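You operate a simulated robot arm through the tools that you are given. There is no shell and no other tool.

Carry out the task below with a simulated robot arm. There is one attempt and no reset: what you move stays moved.

Task
Wind cord as long as the red laces onto the blue spool and stand it with the other spools.
Fine: the length is on their sleeve; red lever to FREE to crank, back on BRAKE so that the cord parts as you pull the spool away; leave all laces and the other spools alone. Where these are worked on the way, their far stop is far enough and under half their travel is too little: red lever.

It is judged by the outcome, as a careful person would: the job done as asked, and still so three seconds after it is handed in. It fails if anything else is knocked over, pushed out of place, dropped, spilled or broken.

Robot
A 6-joint arm with a two-finger gripper, fixed in place. Base frame: the origin is at the foot of the arm, x ahead of it, y to its left, z up. Readings come in mm, rad, newtons and seconds.
With the tool pointing down near the work surface it reaches from about 840 to 860 mm from the base axis. Its first joint turns from -2.897 to 2.897 rad. Payload 2.54 kg.
Tool frame: the origin (TCP) lies between the finger pads and is the grasp point; the fingertips stand 30 mm ahead of it; z points along the fingers, y is the line along which they close. The gripper opens to 116 mm. The gripper's body begins 95 mm behind the TCP.
Orientation is told as [roll, pitch, yaw] about the base's x, y, z axes, in that order, counted from this pose: with the fingers straight down and closing along the base's y, the tool's x points along the base's -x, its y along +y and its z along -z.

Tools
- The arm moves only by the tool drive_tool. Its argument "motion" is a list of rows, each an object of numbers (a shift or turn left out is 0, a gripper value left out holds the last): "x", "y", "z": the shift along the tool's x, y, z in mm; "ax", "ay", "az": the turn, a rotation vector about the tool's x, y, z in rad; "jaw": the opening, from 0 (shut) to 1 (fully open). In form: [{"x": .., "y": .., "z": .., "ax": .., "ay": .., "az": .., "jaw": ..}, ...]. A call has 1 to 20 rows; each row shifts and turns the commanded pose from where the row before left it, along the tool's axes as they then stand. A row lasts 0.2 s, in which the tool goes at most 50 mm and 0.15 rad; a call with a longer step from one row to the next is refused whole, and so is a gripper value outside its range. Where a pose cannot be reached the arm comes as near as it can. A force on the tool above 40 N (or 10 N above the force at the start of the call, whichever is more), or a blocked arm, ends the call early, and 0.2 s more pass. The fingers move at their own pace (about 72 mm/s each) and stop on an object; they squeeze with about 21 N. The grip force told is the motor's: it shows also when the fingers shut on nothing. Time passes only in rows, and 0.2 s behind the last, so rows that do not move let the fingers close. It gives the time, the measured TCP pose, the force on the tool (base axes), the opening and the grip force at its end, in the units of the frame above (readings bear some noise), with the torque about the TCP (base axes, N m) and any sound that the robot's microphone picked up, and new pictures: "views" is both (left out), scene, wrist or none.
- Cameras (640 x 400 px; columns grow to the right, rows downward): "scene" is fixed at [218.5, 649.6, 1489.7]; the picture's right is [-0.65, -0.76, 0.00], its down [-0.67, 0.58, -0.47] and it looks along [0.36, -0.31, -0.88] (base axes); focal length 276 px, centre (320, 200). "wrist" rides on the gripper at [69, -15, -122] in the tool frame; the picture's right is [0.21, 0.98, 0.00], its down [-0.83, 0.18, -0.53] and it looks along [-0.52, 0.12, 0.85] (tool axes); focal length 251 px, centre (320, 200). There is no depth. A picture from a camera that has moved, and an enlarged one, comes with that camera's place and axes in the base frame and with its lens.
- zoom(camera, box): a new picture of the part [left, top, right, bottom] of that camera's present view, enlarged. It takes no simulated time.
- job_done(): hands the job in; it is judged then, once.

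Nothing tells you positions but the pictures and the camera data. Unless the task says otherwise, let go and move clear before handing in.

The tools are called after "Emit:" as name(argument=value, ...) on one line, values as JSON. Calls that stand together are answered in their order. drive_tool: Moves the arm, as the interface text tells. Its arguments: {"type":"object","properties":{"motion":{"type":"array","items":{"type":"object","properties":{"x":{"type":"number"},"y":{"type":"number"},"z":{"type":"number"},"ax":{"type":"number"},"ay":{"type":"number"},"az":{"type":"number"},"jaw":{"type":"number"}}}},"views":{"type":"string","enum":["both","scene","wrist","none"]}},"required":["motion"]} The other tools are called the same way: zoom (camera, box) takes an enlarged picture of a part of a camera's view; job_done () hands the job in.

At the start:

```text
time: 0.0
tcp_pos: [311.9, 379.4, 1224.4]
orientation: [-0.002, 0.0, 0.0]
ft_force: [-0.7, -0.1, -0.2]
wrist_torque: [0.03, 0.02, 0.01]
opening: 116.1
grasp_force: 0.0
```

scene: 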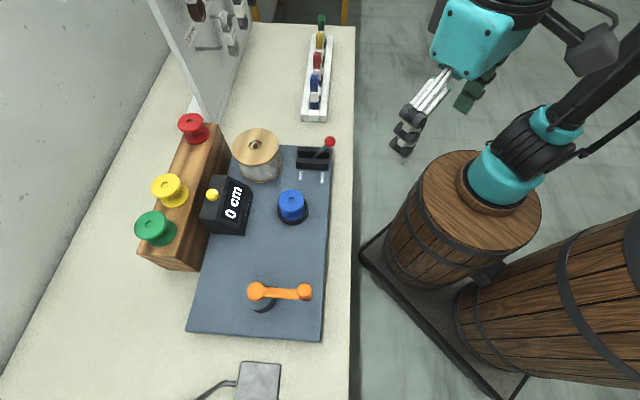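
wrist: 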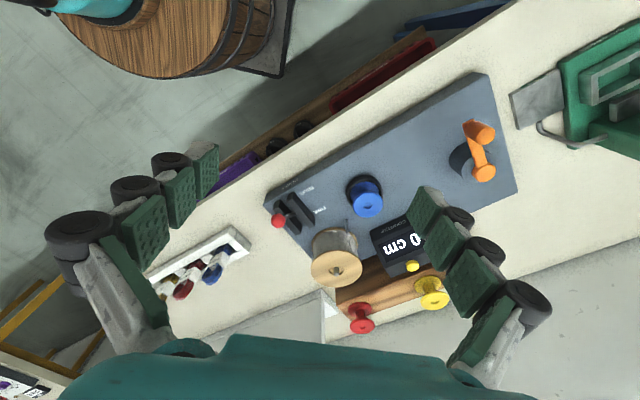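

I see a bench with a winding board: blue spool on a spindle, a supply reel, a counter reading 0 cm with a yellow button, a red lever, an orange crank, and a wooden rack with red, yellow and green spools. I'll look closer before moving.

Emit:
zoom(camera="scene", box=[260, 0, 380, 75])

Emit:
zoom(camera="scene", box=[140, 0, 300, 100])

Emit:
zoom(camera="scene", box=[220, 120, 348, 200])

Emit:
zoom(camera="scene", box=[120, 100, 280, 200])

Emit:
zoom(camera="scene", box=[120, 180, 280, 280])

Emit:
zoom(camera="scene", box=[190, 250, 350, 350])

Emit:
zoom(camera="wrist", box=[240, 150, 400, 250])

Emit:
zoom(camera="wrist", box=[130, 220, 258, 300])

```text
5.33 times, centred on (320, 38) of scene
camera zoom: at [218.5, 649.6, 1489.7], right [-0.65, -0.76, 0.0], down [-0.67, 0.58, -0.47], along [0.36, -0.31, -0.88], focal length 1474 px, centre (320, 1067)
```

zoom: 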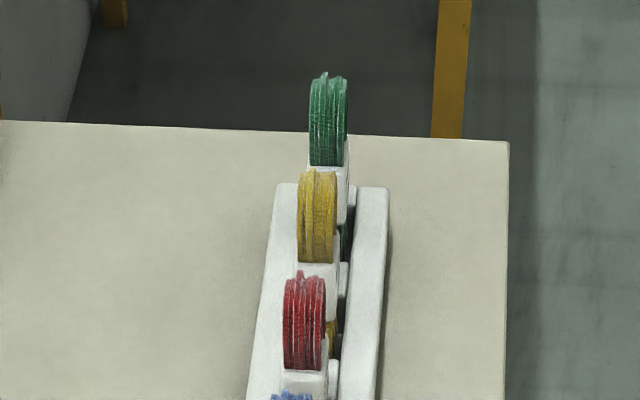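

```text
4.00 times, centred on (220, 50) of scene
camera zoom: at [218.5, 649.6, 1489.7], right [-0.65, -0.76, 0.0], down [-0.67, 0.58, -0.47], along [0.36, -0.31, -0.88], focal length 1105 px, centre (720, 800)
```

zoom: 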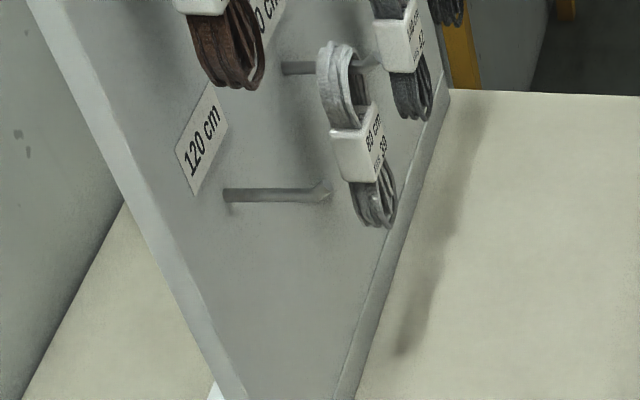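

```text
5.00 times, centred on (284, 160) of scene
camera zoom: at [218.5, 649.6, 1489.7], right [-0.65, -0.76, 0.0], down [-0.67, 0.58, -0.47], along [0.36, -0.31, -0.88], focal length 1382 px, centre (500, 400)
```

zoom: 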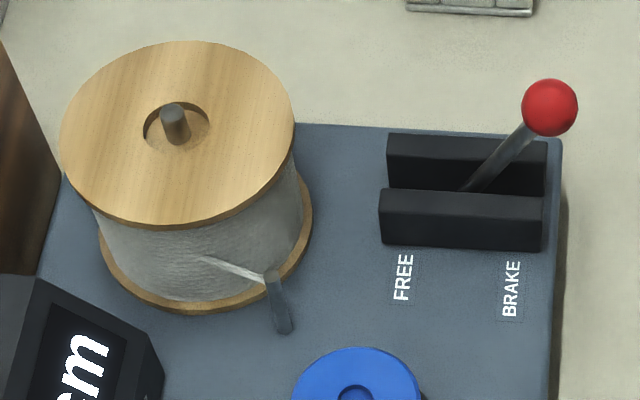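

```text
4.00 times, centred on (200, 150) of scene
camera zoom: at [218.5, 649.6, 1489.7], right [-0.65, -0.76, 0.0], down [-0.67, 0.58, -0.47], along [0.36, -0.31, -0.88], focal length 1105 px, centre (800, 400)
```

zoom: 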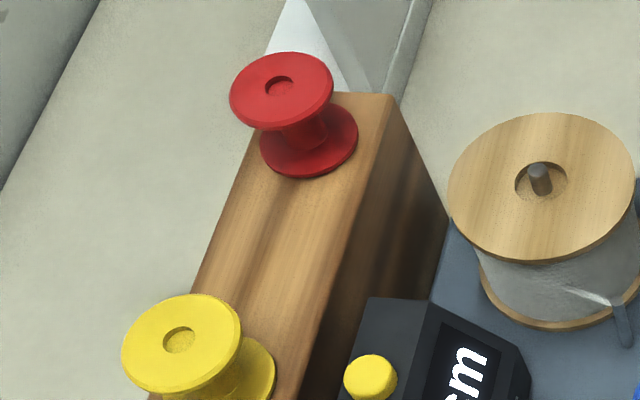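

```text
4.00 times, centred on (200, 230) of scene
camera zoom: at [218.5, 649.6, 1489.7], right [-0.65, -0.76, 0.0], down [-0.67, 0.58, -0.47], along [0.36, -0.31, -0.88], focal length 1105 px, centre (800, 80)
```

zoom: 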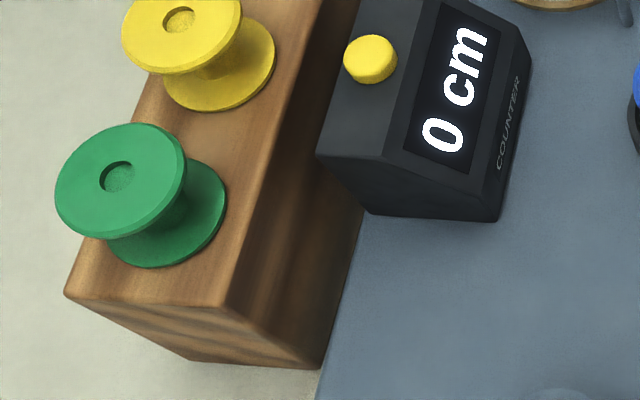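

```text
4.00 times, centred on (270, 300) of scene
camera zoom: at [218.5, 649.6, 1489.7], right [-0.65, -0.76, 0.0], down [-0.67, 0.58, -0.47], along [0.36, -0.31, -0.88], focal length 1105 px, centre (520, -200)
```

zoom: 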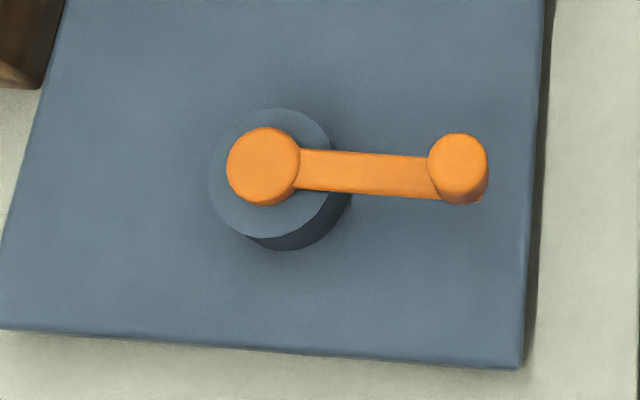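

```text
4.00 times, centred on (320, 200) of wrist
camera zoom: at [243.0, 364.1, 1348.7], right [-0.21, 0.98, 0.0], down [0.83, 0.18, 0.53], along [0.52, 0.12, -0.85], focal length 1006 px, centre (320, 200)
```

zoom: 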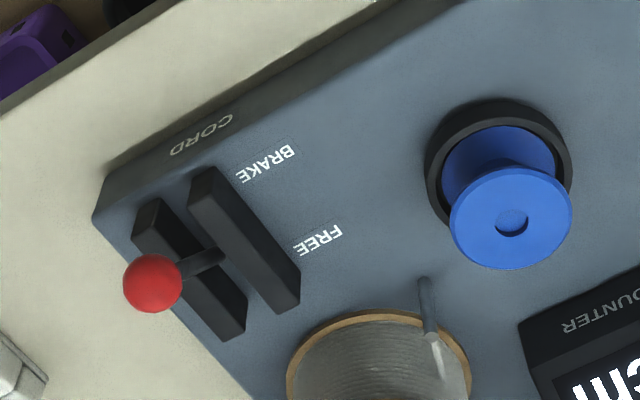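

```text
5.00 times, centred on (194, 260) of wrist
camera zoom: at [243.0, 364.1, 1348.7], right [-0.21, 0.98, 0.0], down [0.83, 0.18, 0.53], along [0.52, 0.12, -0.85], focal length 1257 px, centre (950, -100)
```

zoom: 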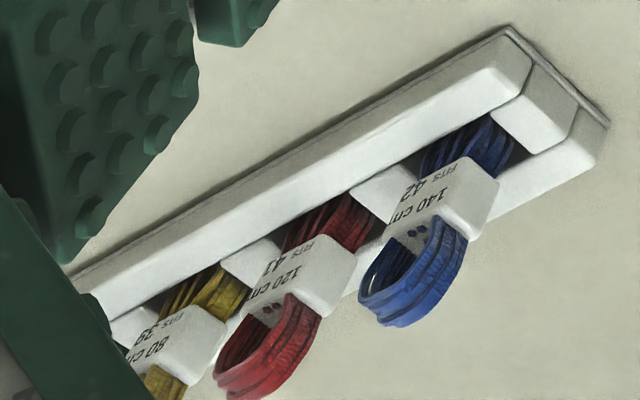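

The tray of laces shows a red bundle whose sleeve appears to read 120 cm. I'll check that number closely and look at the pegboard for any other red laces.

Emit:
zoom(camera="wrist", box=[166, 260, 214, 290])

Emit:
zoom(camera="scene", box=[180, 0, 260, 50])

Emit:
zoom(camera="wrist", box=[0, 340, 96, 400])

Emit:
zoom(camera="wrist", box=[300, 220, 460, 320])

Emit:
zoom(camera="wrist", box=[400, 80, 560, 180])

```text
13.33 times, centred on (190, 275) of wrist
camera zoom: at [243.0, 364.1, 1348.7], right [-0.21, 0.98, 0.0], down [0.83, 0.18, 0.53], along [0.52, 0.12, -0.85], focal length 3352 px, centre (2053, -800)
```

zoom: 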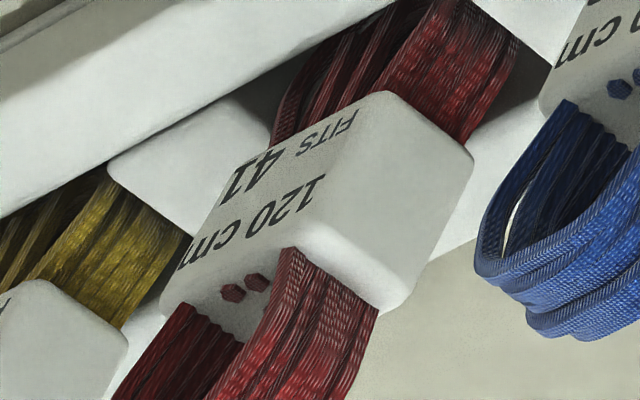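

```text
8.00 times, centred on (220, 25) of scene
camera zoom: at [218.5, 649.6, 1489.7], right [-0.65, -0.76, 0.0], down [-0.67, 0.58, -0.47], along [0.36, -0.31, -0.88], focal length 2211 px, centre (1120, 1600)
```

zoom: 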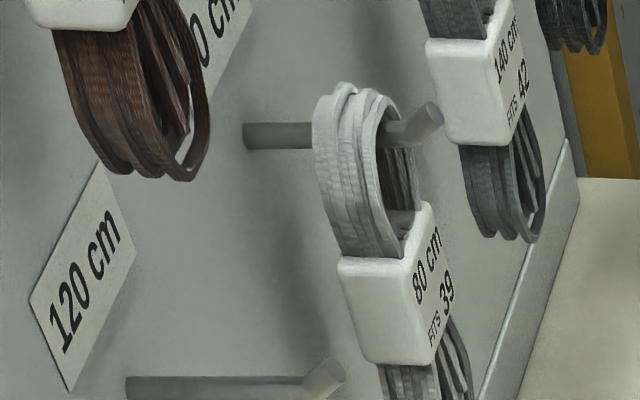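

```text
6.67 times, centred on (48, 370) of wrist
camera zoom: at [243.0, 364.1, 1348.7], right [-0.21, 0.98, 0.0], down [0.83, 0.18, 0.53], along [0.52, 0.12, -0.85], focal length 1676 px, centre (2133, -933)
```

zoom: 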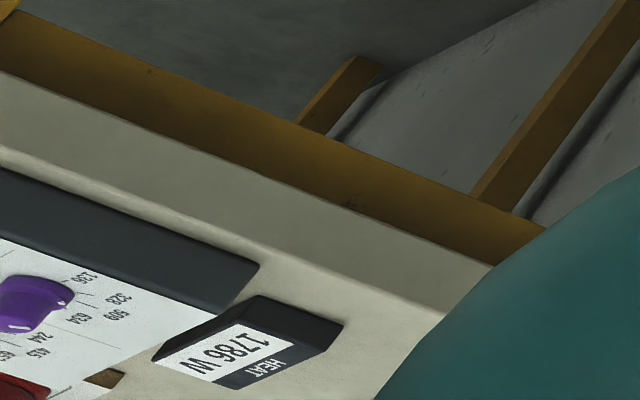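

```text
4.00 times, centred on (380, 270) of wrist
camera zoom: at [243.0, 364.1, 1348.7], right [-0.21, 0.98, 0.0], down [0.83, 0.18, 0.53], along [0.52, 0.12, -0.85], focal length 1006 px, centre (80, -80)
```

zoom: 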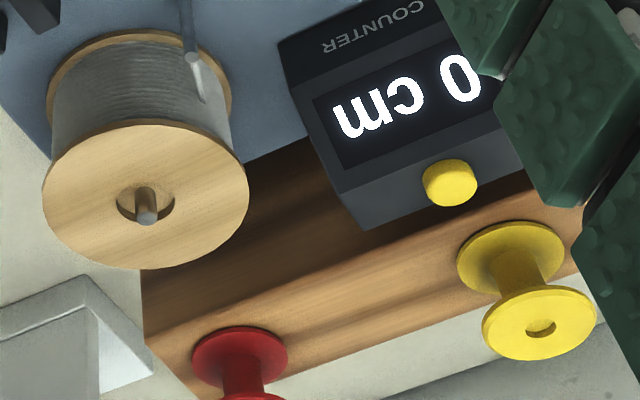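

```text
4.00 times, centred on (480, 130) of wrist
camera zoom: at [243.0, 364.1, 1348.7], right [-0.21, 0.98, 0.0], down [0.83, 0.18, 0.53], along [0.52, 0.12, -0.85], focal length 1006 px, centre (-320, 480)
```

zoom: 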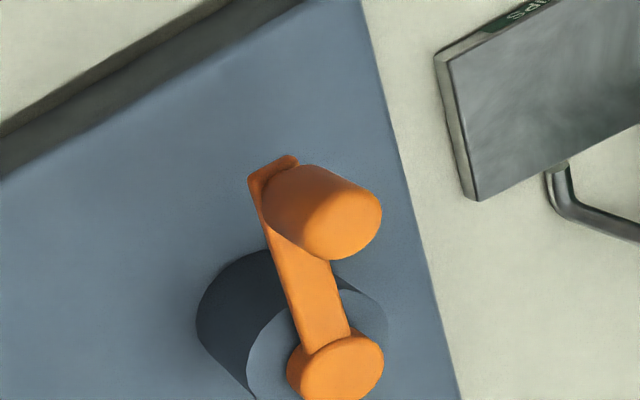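

The red laces' sleeve reads 120 cm, so that is the target. By triangulation the bench axes run at 45° to the base axes. In those rotated axes the lever ball sits near (528,351,982), the blue spool top near (477,510,957), the crank knob near (301,613,1004), and the free rack place near (696,636) between yellow and red. I'll first turn the gripper 45°, close it, and move near the lever.

Emit:
drive_tool(motion=[{"az": 0.131, "jaw": 0}, {"az": 0.131}, {"az": 0.131}, {"az": 0.131}, {"az": 0.131}, {"az": 0.13}, {"x": -40}, {"x": -40}, {"x": -40, "y": 20}, {"x": -40, "y": 20}, {"x": -13, "y": 10, "z": 30}, {"z": 40}, {"z": 40}, {"z": 30}])

```text
time: 3.0
tcp_pos: [468.1, 296.8, 1085.7]
orientation: [0.0, -0.001, -0.785]
ft_force: [0.1, 0.1, -0.4]
wrist_torque: [0.0, 0.0, 0.02]
opening: 0.0
grasp_force: 21.1
camera wrist: at [408.9, 334.0, 1209.4], right [0.54, 0.84, 0.0], down [0.71, -0.46, 0.53], along [0.45, -0.29, -0.85], focal length 251 px, centre (320, 200)
```

scene: 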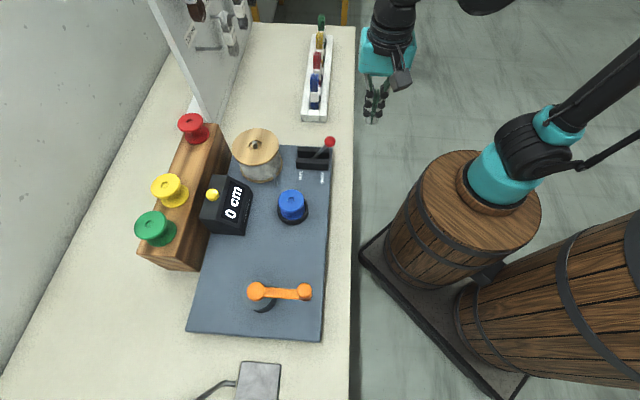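
wrist: 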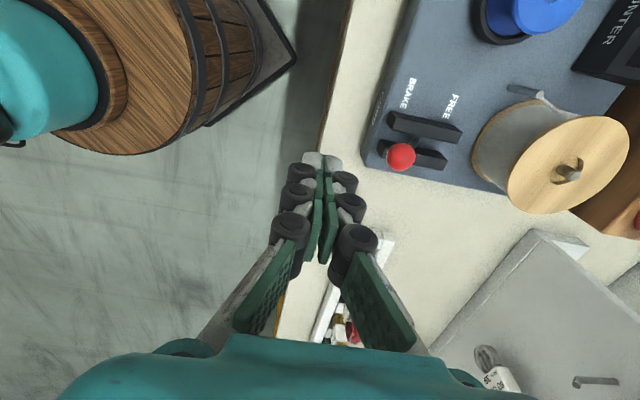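

The ball re-triangulates to about (530,349,982), which matches. I'll lower the closed fingers to just in front of the ball on its BRAKE side.

Emit:
drive_tool(motion=[{"x": -7, "y": 30}, {"z": 45}, {"z": 40}])

Emit:
zoom(camera="scene", box=[260, 80, 420, 180])

```text
time: 3.8
tcp_pos: [493.9, 309.9, 999.3]
orientation: [-0.001, 0.0, -0.785]
ft_force: [-0.7, -0.3, 0.3]
wrist_torque: [-0.01, -0.02, -0.01]
opening: 0.0
grasp_force: 21.2
camera wrist: at [435.3, 348.3, 1122.5], right [0.54, 0.84, 0.0], down [0.71, -0.46, 0.53], along [0.45, -0.29, -0.85], focal length 251 px, centre (320, 200)
```

scene: 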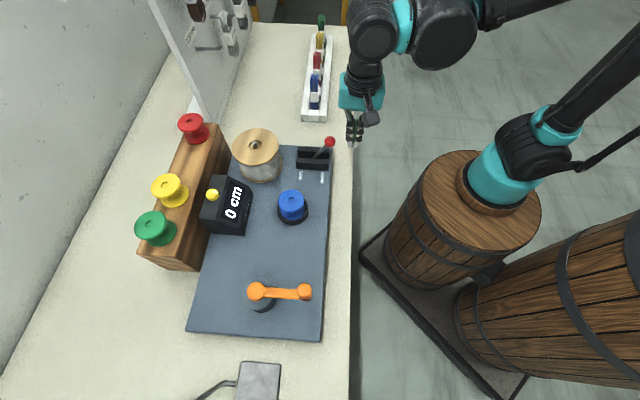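
wrist: 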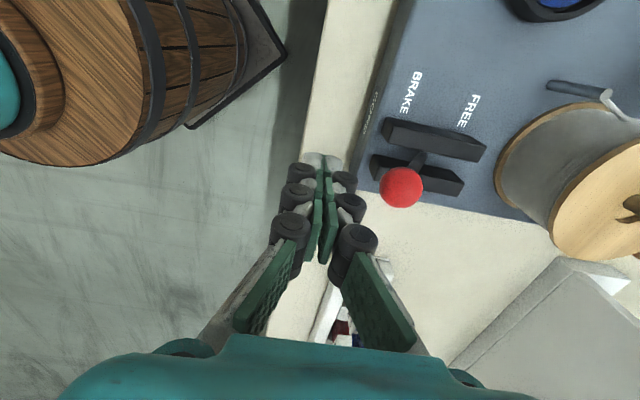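

```text
4.00 times, centred on (340, 130) of scene
camera zoom: at [218.5, 649.6, 1489.7], right [-0.65, -0.76, 0.0], down [-0.67, 0.58, -0.47], along [0.36, -0.31, -0.88], focal length 1105 px, centre (240, 480)
```

zoom: 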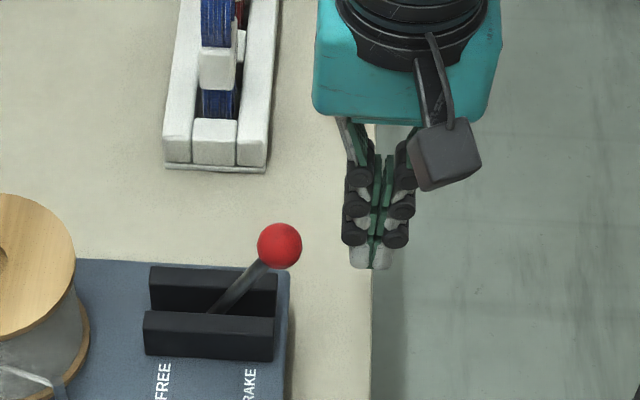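

I'm now in line with the ball and about 30 mm short of it. I'll push slowly toward FREE and check midway.

Emit:
drive_tool(motion=[{"x": 1, "y": 12}, {"x": 1, "y": 12}, {"y": 8}, {"y": 8}, {"y": 8}, {"y": 8}, {"y": 8}, {"y": 8}, {"y": 8}, {"y": 8}])

Emit:
zoom(camera="scene", box=[260, 80, 420, 180])

```text
time: 4.9
tcp_pos: [524.1, 338.1, 1000.0]
orientation: [-0.001, 0.001, -0.786]
ft_force: [0.1, 0.4, 0.2]
wrist_torque: [0.04, -0.04, 0.0]
opening: 0.2
grasp_force: 21.1
stopped in row 5: the force on the tool passed its limit at 46 N (the readings are from after the stop); the commanded pose is now the measured one
camera wrist: at [465.5, 377.2, 1123.4], right [0.54, 0.84, 0.0], down [0.71, -0.46, 0.53], along [0.45, -0.29, -0.85], focal length 251 px, centre (320, 200)
```

scene: 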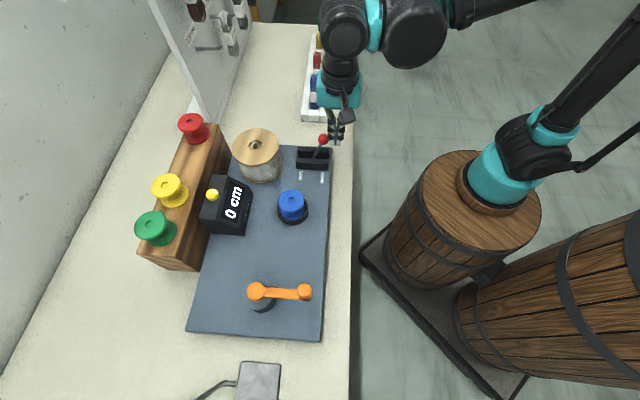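
wrist: 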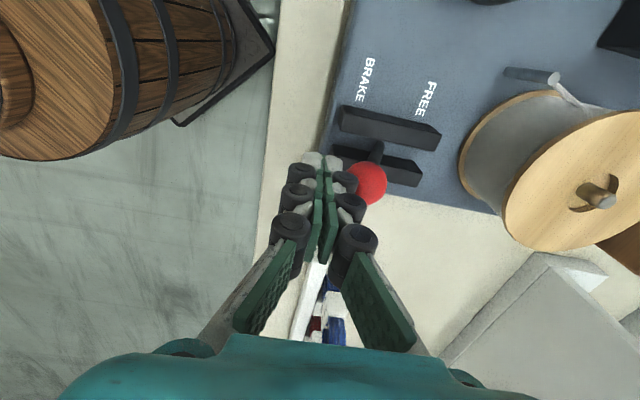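

```text
4.00 times, centred on (340, 130) of scene
camera zoom: at [218.5, 649.6, 1489.7], right [-0.65, -0.76, 0.0], down [-0.67, 0.58, -0.47], along [0.36, -0.31, -0.88], focal length 1105 px, centre (240, 480)
```

zoom: 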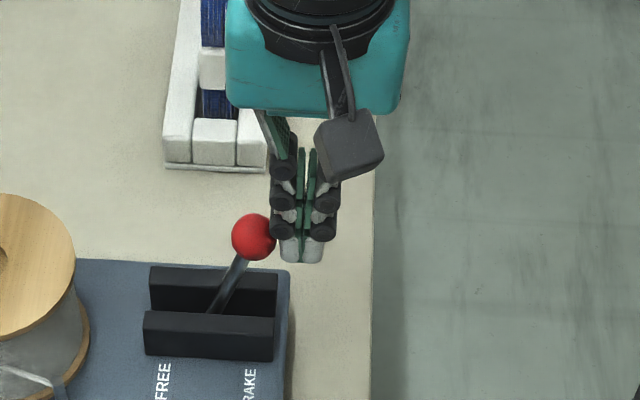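

Contact made and the lever has moved a little; the impact just tripped the force limit. I'll go on more gently from contact.

Emit:
drive_tool(motion=[{"y": 2}, {"y": 3}, {"y": 4}, {"y": 4}, {"y": 4}, {"y": 4}, {"y": 4}, {"y": 4}, {"y": 4}, {"y": 4}, {"y": 4}, {"y": 4}, {"y": 4}, {"y": 4}, {"y": 4}, {"y": 4}, {"y": 4}, {"y": 4}, {"y": 4}])

Emit:
zoom(camera="scene", box=[260, 80, 420, 180])

```text
time: 8.9
tcp_pos: [576.6, 389.7, 997.7]
orientation: [-0.005, 0.0, -0.785]
ft_force: [-2.9, -4.7, 1.2]
wrist_torque: [-0.04, 0.05, 0.0]
opening: 0.2
grasp_force: 21.4
camera wrist: at [517.3, 428.7, 1122.5], right [0.54, 0.84, 0.0], down [0.71, -0.45, 0.53], along [0.45, -0.29, -0.85], focal length 251 px, centre (320, 200)
```

scene: 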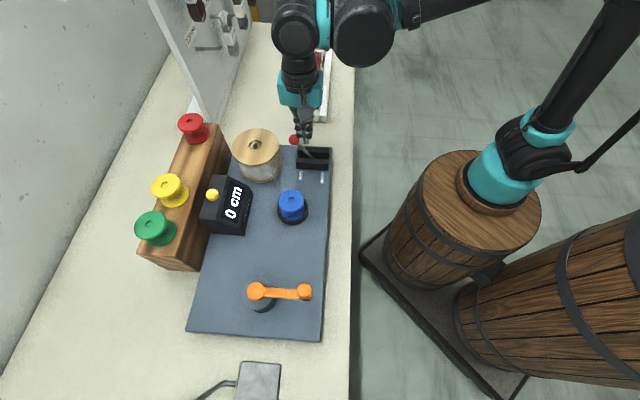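
wrist: 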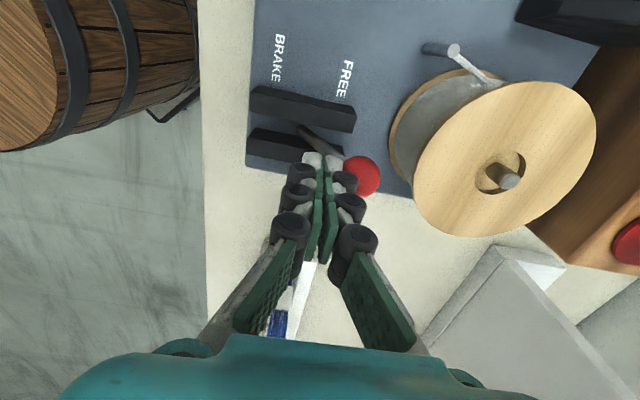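

```text
4.00 times, centred on (340, 130) of scene
camera zoom: at [218.5, 649.6, 1489.7], right [-0.65, -0.76, 0.0], down [-0.67, 0.58, -0.47], along [0.36, -0.31, -0.88], focal length 1105 px, centre (240, 480)
```

zoom: 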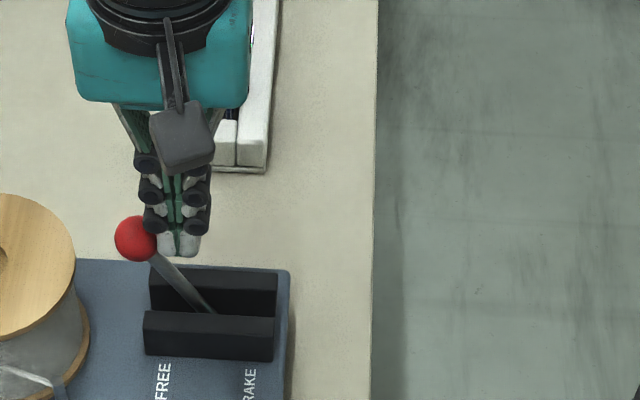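

The lever has swung past upright to the FREE side with about 5 N of resistance. I'll press on gently to its stop.

Emit:
drive_tool(motion=[{"y": 3}, {"y": 3}, {"y": 3}, {"y": 3}, {"y": 3}])

Emit:
zoom(camera="scene", box=[260, 80, 420, 180])

```text
time: 9.5
tcp_pos: [577.2, 389.9, 998.3]
orientation: [-0.01, -0.003, -0.785]
ft_force: [-10.5, -13.0, 11.0]
wrist_torque: [-0.13, 0.11, 0.01]
opening: 0.0
grasp_force: 21.7
stopped in row 2: the force on the tool passed its limit at 44 N (the readings are from after the stop); the commanded pose is now the measured one
camera wrist: at [518.7, 430.2, 1122.8], right [0.54, 0.84, -0.01], down [0.72, -0.45, 0.53], along [0.44, -0.3, -0.85], focal length 251 px, centre (320, 200)
```

scene: 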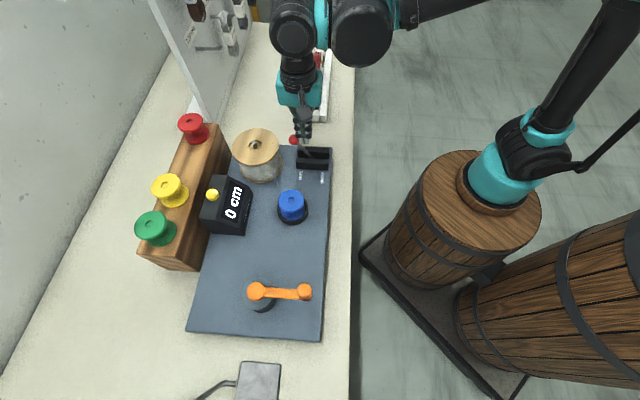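
wrist: 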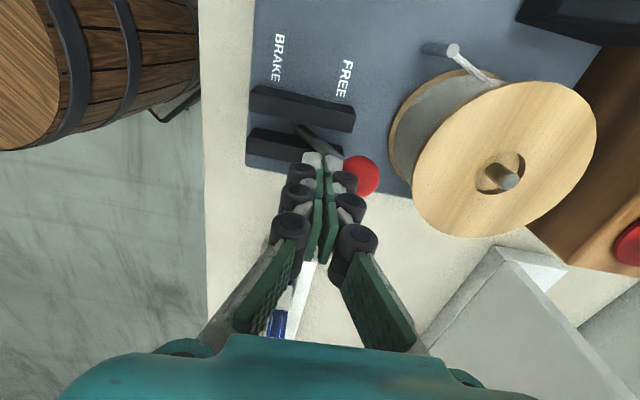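

```text
4.00 times, centred on (340, 130) of scene
camera zoom: at [218.5, 649.6, 1489.7], right [-0.65, -0.76, 0.0], down [-0.67, 0.58, -0.47], along [0.36, -0.31, -0.88], focal length 1105 px, centre (240, 480)
```

zoom: 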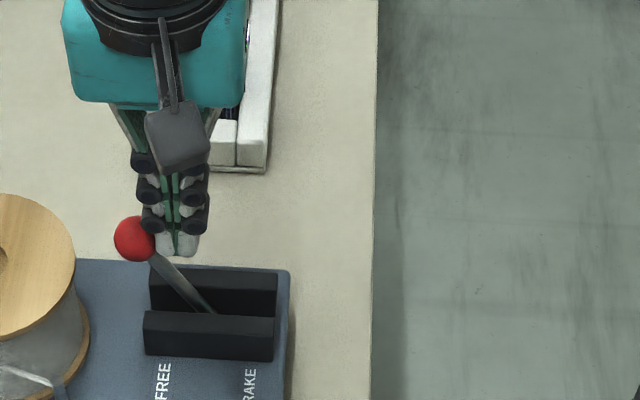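

The lever is against its FREE stop. I'll back off, rise, and travel to above the crank knob with the jaws partly open.

Emit:
drive_tool(motion=[{"y": -15}, {"y": -22}, {"z": -40}, {"z": -40}, {"z": -40}, {"x": 45, "jaw": 0.5}, {"x": 45}, {"x": 45}, {"x": 45}, {"x": 45}, {"x": 45}, {"x": 45}, {"x": 38}, {}])

Emit:
zoom(camera="scene", box=[260, 120, 388, 200])

```text
time: 12.5
tcp_pos: [302.3, 615.0, 1118.1]
orientation: [-0.009, 0.001, -0.784]
ft_force: [0.8, -0.4, -0.3]
wrist_torque: [0.0, -0.03, -0.04]
opening: 57.9
grasp_force: 0.0
camera wrist: at [243.4, 653.8, 1242.0], right [0.54, 0.84, -0.01], down [0.72, -0.45, 0.53], along [0.44, -0.29, -0.85], focal length 251 px, centre (320, 200)
```

scene: 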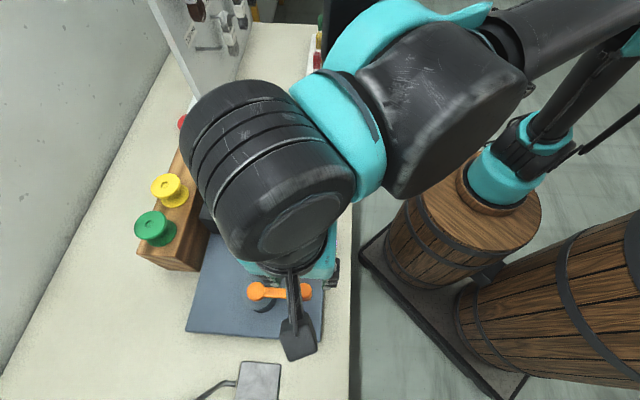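
wrist: 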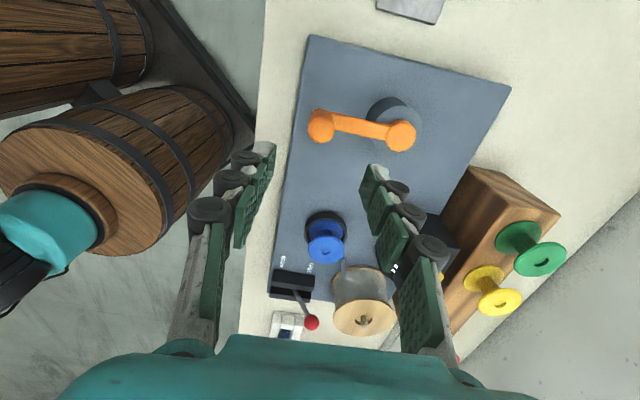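

```text
5.00 times, centred on (324, 160) of scene
camera zoom: at [218.5, 649.6, 1489.7], right [-0.65, -0.76, 0.0], down [-0.67, 0.58, -0.47], along [0.36, -0.31, -0.88], focal length 1382 px, centre (300, 400)
```

zoom: 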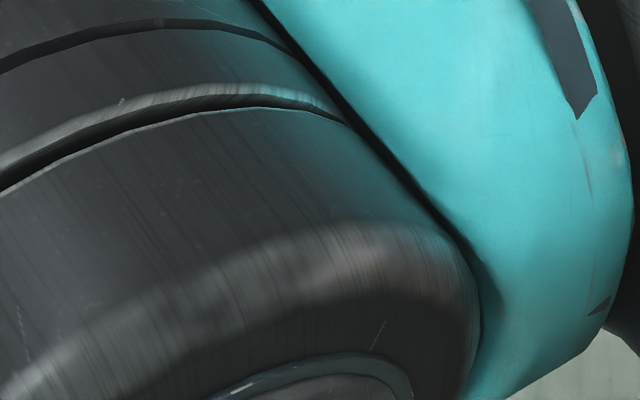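

The lever still sits at FREE, and the gripper is over the crank knob. I'll zoom in to refine the knob position and check how the counter can be read.

Emit:
zoom(camera="wrist", box=[280, 80, 440, 180])

Emit:
zoom(camera="scene", box=[220, 240, 348, 320])

Emit:
zoom(camera="wrist", box=[256, 200, 416, 300])

```text
4.00 times, centred on (360, 130) of wrist
camera zoom: at [243.4, 653.8, 1242.0], right [0.54, 0.84, -0.01], down [0.72, -0.45, 0.53], along [0.44, -0.29, -0.85], focal length 1006 px, centre (160, 480)
```

zoom: 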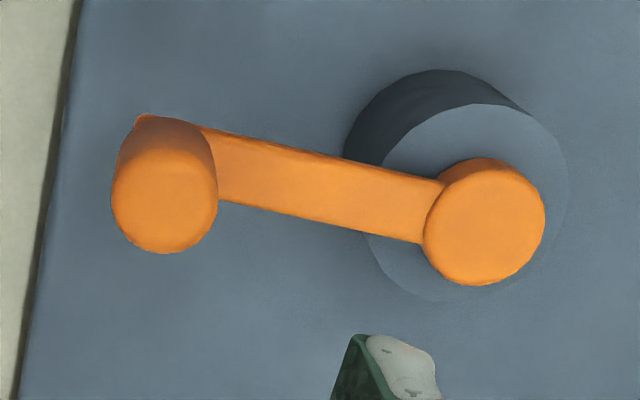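

```text
5.00 times, centred on (284, 280) of scene
camera zoom: at [218.5, 649.6, 1489.7], right [-0.65, -0.76, 0.0], down [-0.67, 0.58, -0.47], along [0.36, -0.31, -0.88], focal length 1382 px, centre (500, -200)
```

zoom: 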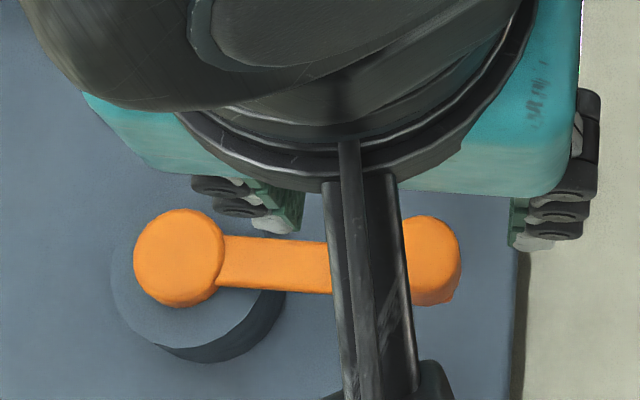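

```text
4.00 times, centred on (336, 250) of wrist
camera zoom: at [243.4, 653.8, 1242.0], right [0.54, 0.84, -0.01], down [0.72, -0.45, 0.53], along [0.44, -0.29, -0.85], focal length 1006 px, centre (256, 0)
```

zoom: 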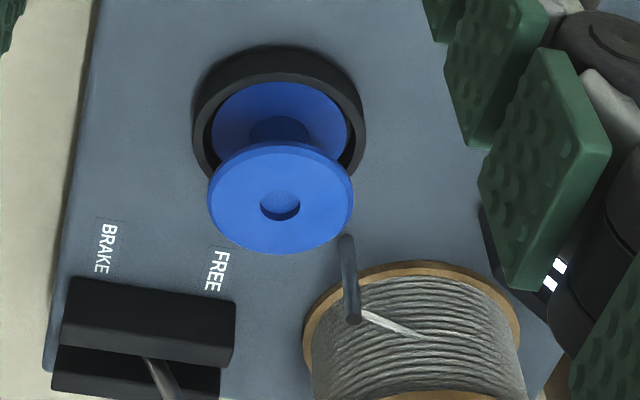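

The knob axis is about 3 mm from the TCP line (p≈648), with the hub at about (367,681) and a radius of about 93 mm. The counter is hidden from both cameras here, so I'll have to check it between turns. I'll lower over the knob and grip it.

Emit:
drive_tool(motion=[{"z": 40}, {"z": 40}, {"z": 30}, {"z": 18}, {"jaw": 0}, {}, {}, {}])

Emit:
zoom(camera="scene", box=[220, 240, 348, 320])

```text
time: 13.8
tcp_pos: [302.2, 614.3, 991.0]
orientation: [-0.008, -0.002, -0.784]
ft_force: [-23.4, -21.4, -5.7]
wrist_torque: [-0.49, 0.13, -0.04]
opening: 25.0
grasp_force: 21.1
stopped in row 6: the force on the tool passed its limit at 46 N (the readings are from after the stop); the commanded pose is now the measured one
camera wrist: at [243.1, 654.9, 1115.0], right [0.54, 0.84, -0.01], down [0.72, -0.45, 0.53], along [0.45, -0.29, -0.85], focal length 251 px, centre (320, 200)
```

scene: 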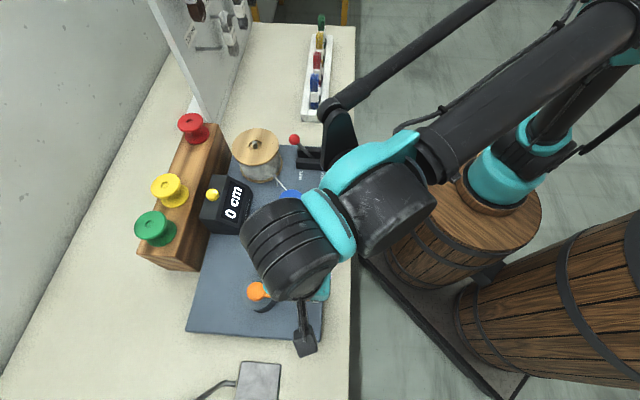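
wrist: 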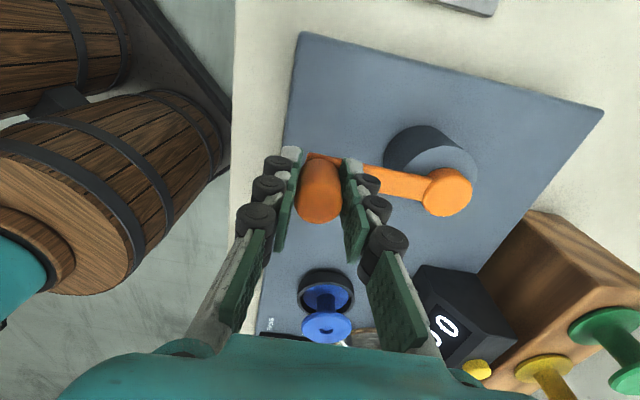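

```text
5.00 times, centred on (284, 280) of scene
camera zoom: at [218.5, 649.6, 1489.7], right [-0.65, -0.76, 0.0], down [-0.67, 0.58, -0.47], along [0.36, -0.31, -0.88], focal length 1382 px, centre (500, -200)
```

zoom: 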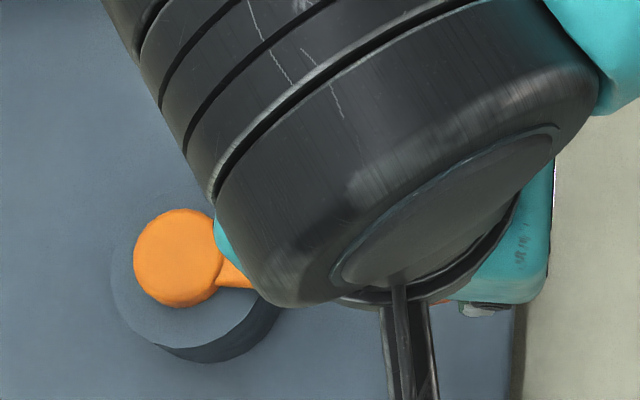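

The knob is gripped (opening 25 mm), the counter reads 0 cm and is visible in the scene view. There is some sideways strain, so I'll nudge to relieve it.

Emit:
drive_tool(motion=[{"y": -1, "jaw": 0}, {}, {}], views="none")

```text
time: 14.2
tcp_pos: [301.7, 614.5, 991.0]
orientation: [-0.01, -0.001, -0.784]
ft_force: [-8.3, -8.5, 5.2]
wrist_torque: [0.07, 0.01, -0.03]
opening: 24.5
grasp_force: 44.6
stopped in row 1: the force on the tool passed its limit at 44 N (the readings are from after the stop); the commanded pose is now the measured one
```

The grip reading spiked and there was a brief over-limit. I'll hold still one step to see whether the force settles.

Emit:
drive_tool(motion=[{}, {}], views="none")

```text
time: 14.8
tcp_pos: [301.8, 615.6, 990.7]
orientation: [-0.007, -0.002, -0.785]
ft_force: [-15.8, -15.6, 3.5]
wrist_torque: [-0.29, 0.03, -0.04]
opening: 24.3
grasp_force: 45.4
```

Emit:
drive_tool(motion=[{"y": -0.5}, {"y": -0.5}, {}], views="none")

```text
time: 15.6
tcp_pos: [302.0, 613.9, 990.4]
orientation: [-0.008, 0.0, -0.786]
ft_force: [-13.6, -7.3, 12.1]
wrist_torque: [0.17, 0.29, 0.24]
opening: 24.7
grasp_force: 45.1
```

Emit:
drive_tool(motion=[{"y": -0.5}, {"y": -0.5}, {}], views="none")

```text
time: 16.4
tcp_pos: [302.0, 614.9, 990.8]
orientation: [-0.007, -0.001, -0.787]
ft_force: [3.9, 1.3, 8.8]
wrist_torque: [0.25, -0.12, -0.12]
opening: 24.3
grasp_force: 45.0
```

The strain is relieved. I'll now turn the crank about 30° clockwise as a trial and read the counter.

Emit:
drive_tool(motion=[{"x": 4}, {"x": 8.1, "y": 0.8}, {"x": 11.9, "y": 2.4}, {"x": 11.5, "y": 3.9}, {"x": 10.9, "y": 5.4}, {}], views="both")

Emit:
zoom(camera="scene", box=[200, 160, 328, 240])

```text
time: 17.9
tcp_pos: [278.0, 655.4, 990.8]
orientation: [-0.01, -0.003, -0.788]
ft_force: [0.4, -3.0, 10.7]
wrist_torque: [0.19, -0.05, -0.31]
opening: 24.3
grasp_force: 44.3
stopped in row 6: the force on the tool passed its limit at 41 N (the readings are from after the stop); the commanded pose is now the measured one
camera wrist: at [218.6, 696.5, 1114.7], right [0.54, 0.84, -0.01], down [0.71, -0.45, 0.53], along [0.45, -0.29, -0.85], focal length 251 px, centre (320, 200)
```

scene: 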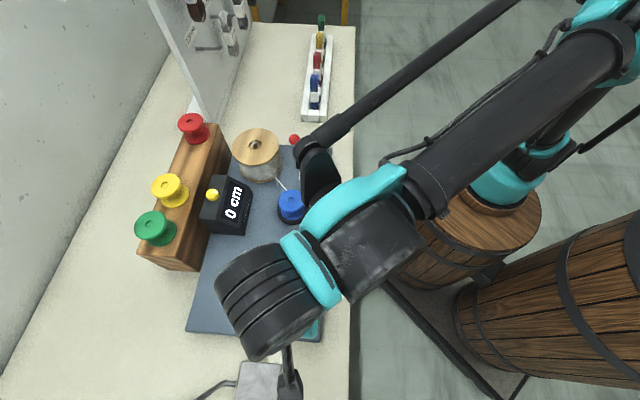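
wrist: 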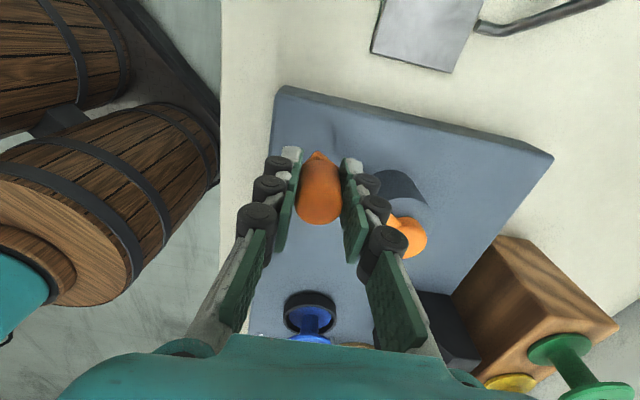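

```text
5.00 times, centred on (264, 200) of scene
camera zoom: at [218.5, 649.6, 1489.7], right [-0.65, -0.76, 0.0], down [-0.67, 0.58, -0.47], along [0.36, -0.31, -0.88], focal length 1382 px, centre (600, 200)
```

zoom: 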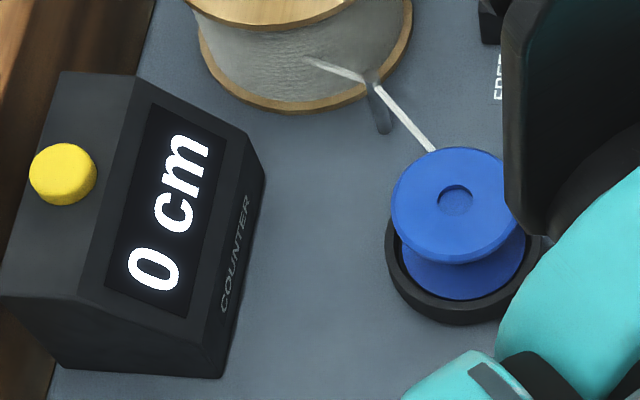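

The cord is now hooked to the spool and the crank turned about 30° but the counter still shows 0 cm. I'll go on another 30° more slowly in the same direction to see whether it counts.

Emit:
drive_tool(motion=[{"x": 6.84, "y": 4.35}, {"x": 6.44, "y": 4.95}, {"x": 5.98, "y": 5.48}, {"x": 5.48, "y": 5.98}, {"x": 4.95, "y": 6.44}, {"x": 4.35, "y": 6.84}], views="scene")

Emit:
zoom(camera="scene", box=[200, 160, 328, 240])

```text
time: 19.3
tcp_pos: [275.9, 705.5, 990.4]
orientation: [-0.007, 0.0, -0.783]
ft_force: [-9.7, -1.0, 16.7]
wrist_torque: [0.05, 0.01, -0.28]
opening: 24.6
grasp_force: 45.0
```

scene: 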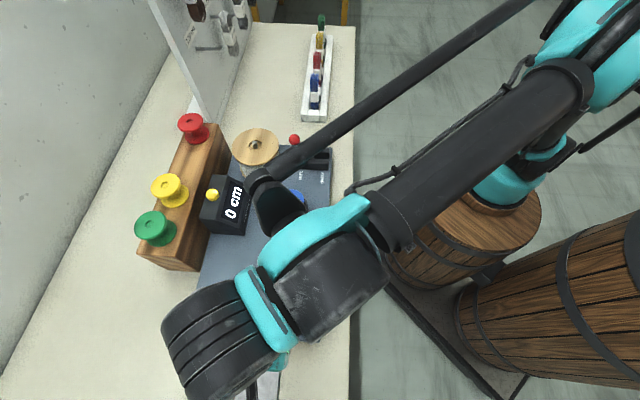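

```text
5.00 times, centred on (264, 200) of scene
camera zoom: at [218.5, 649.6, 1489.7], right [-0.65, -0.76, 0.0], down [-0.67, 0.58, -0.47], along [0.36, -0.31, -0.88], focal length 1382 px, centre (600, 200)
```

zoom: 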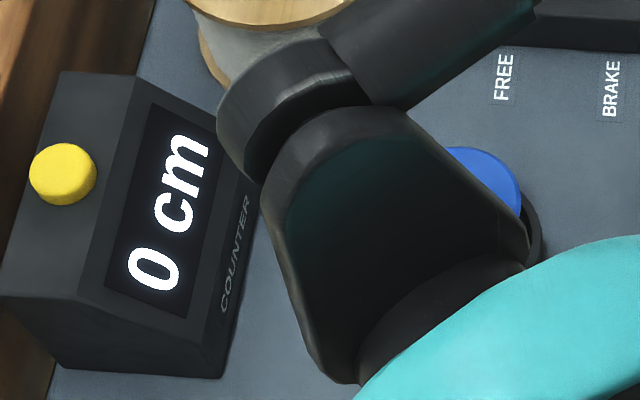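

Still 0 cm at about 60°. The cord meets the spool on a tangent that suits clockwise winding, so I'll go on to about 120° and check again.

Emit:
drive_tool(motion=[{"x": 3.74, "y": 7.2}, {"x": 3.11, "y": 7.49}, {"x": 2.44, "y": 7.74}, {"x": 1.76, "y": 7.92}, {"x": 1.06, "y": 8.05}, {"x": 0.35, "y": 8.11}, {"x": -0.35, "y": 8.11}, {"x": -1.06, "y": 8.05}, {"x": -1.76, "y": 7.92}, {"x": -2.44, "y": 7.74}, {"x": -3.11, "y": 7.49}, {"x": -3.74, "y": 7.2}], views="scene")

Emit:
zoom(camera="scene", box=[200, 160, 328, 240])

```text
time: 21.9
tcp_pos: [342.3, 771.1, 990.9]
orientation: [-0.008, 0.002, -0.785]
ft_force: [-11.2, 6.7, 29.1]
wrist_torque: [-0.19, 0.44, -0.87]
opening: 24.5
grasp_force: 44.9
```

scene: 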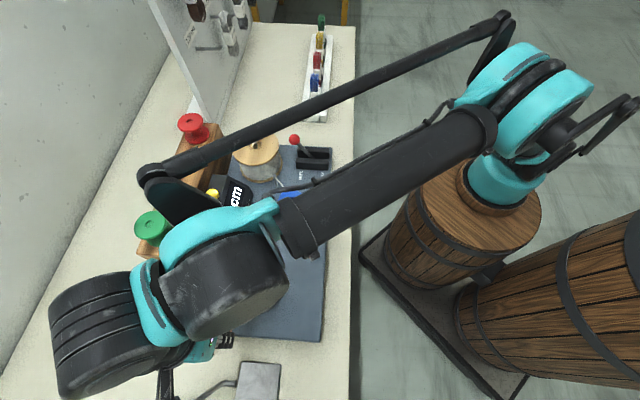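

```text
5.00 times, centred on (264, 200) of scene
camera zoom: at [218.5, 649.6, 1489.7], right [-0.65, -0.76, 0.0], down [-0.67, 0.58, -0.47], along [0.36, -0.31, -0.88], focal length 1382 px, centre (600, 200)
```

zoom: 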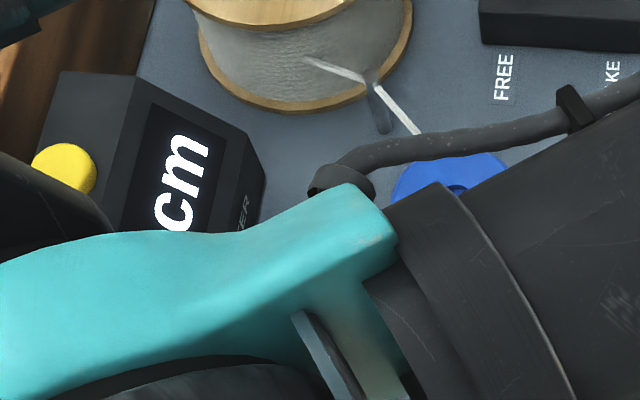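

The display is hidden in the scene view now; I'll look through the wrist camera.

Emit:
zoom(camera="wrist", box=[0, 0, 640, 400])

```text
1.00 times, centred on (320, 200) of wrist (not enlarged: the box is as wide or as high as the picture)
camera zoom: at [283.9, 810.5, 1114.5], right [0.54, 0.84, -0.01], down [0.71, -0.45, 0.53], along [0.45, -0.29, -0.85], focal length 251 px, centre (320, 200)
```

zoom: 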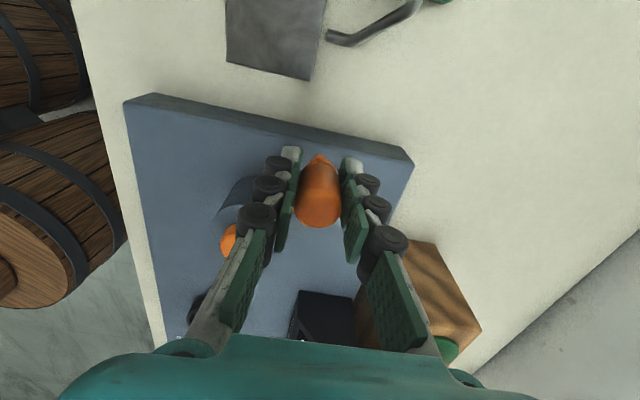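

I'll carry on round the circle past the far side; easing up 1 mm to relieve the vertical strain.

Emit:
drive_tool(motion=[{"x": -5.3, "y": 8.17, "z": -0.5}, {"x": -6.13, "y": 7.56, "z": -0.5}, {"x": -6.88, "y": 6.88}, {"x": -7.56, "y": 6.14}, {"x": -8.17, "y": 5.3}, {"x": -8.68, "y": 4.42}, {"x": -9.09, "y": 3.5}, {"x": -9.4, "y": 2.51}, {"x": -9.62, "y": 1.53}, {"x": -9.72, "y": 0.51}, {"x": -9.72, "y": -0.51}, {"x": -9.62, "y": -1.53}, {"x": -9.4, "y": -2.51}, {"x": -9.09, "y": -3.5}, {"x": -8.68, "y": -4.42}, {"x": -8.17, "y": -5.3}, {"x": -7.56, "y": -6.14}, {"x": -6.88, "y": -6.88}, {"x": -6.13, "y": -7.56}, {"x": -5.3, "y": -8.17}], views="both")

Emit:
zoom(camera="scene", box=[200, 160, 328, 240])

```text
time: 24.1
tcp_pos: [429.3, 746.8, 989.3]
orientation: [-0.014, -0.001, -0.783]
ft_force: [-10.0, -12.3, 11.5]
wrist_torque: [0.02, 0.22, 0.02]
opening: 24.3
grasp_force: 44.9
stopped in row 11: the force on the tool passed its limit at 53 N (the readings are from after the stop); the commanded pose is now the measured one
camera wrist: at [371.5, 787.1, 1114.5], right [0.54, 0.84, -0.01], down [0.72, -0.45, 0.53], along [0.44, -0.3, -0.85], focal length 251 px, centre (320, 200)
```

scene: 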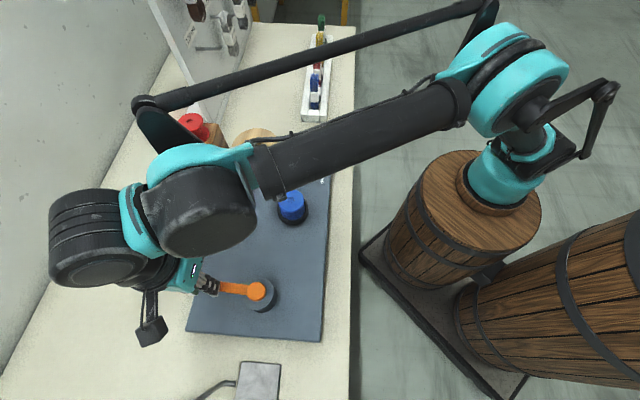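
wrist: 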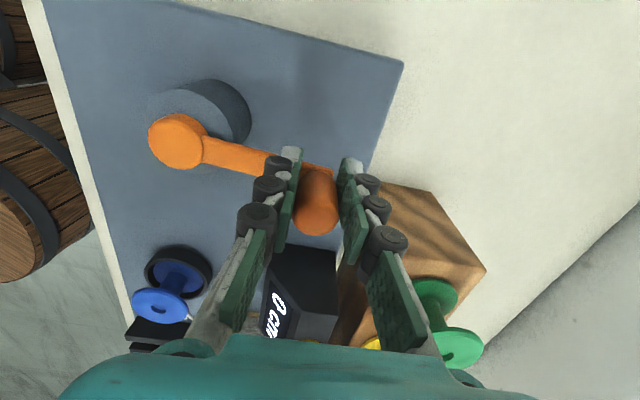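

```text
5.00 times, centred on (264, 200) of scene
camera zoom: at [218.5, 649.6, 1489.7], right [-0.65, -0.76, 0.0], down [-0.67, 0.58, -0.47], along [0.36, -0.31, -0.88], focal length 1382 px, centre (600, 200)
```

zoom: 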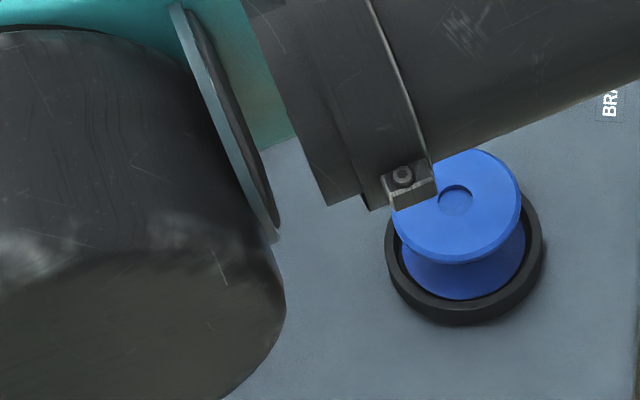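

Emit:
zoom(camera="wrist", box=[240, 270, 336, 330])

```text
6.67 times, centred on (288, 300) of wrist
camera zoom: at [371.5, 787.1, 1114.5], right [0.54, 0.84, -0.01], down [0.72, -0.45, 0.53], along [0.44, -0.3, -0.85], focal length 1676 px, centre (533, -467)
```

zoom: 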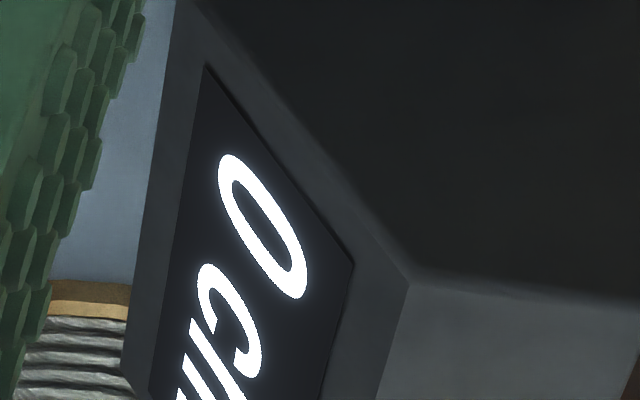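

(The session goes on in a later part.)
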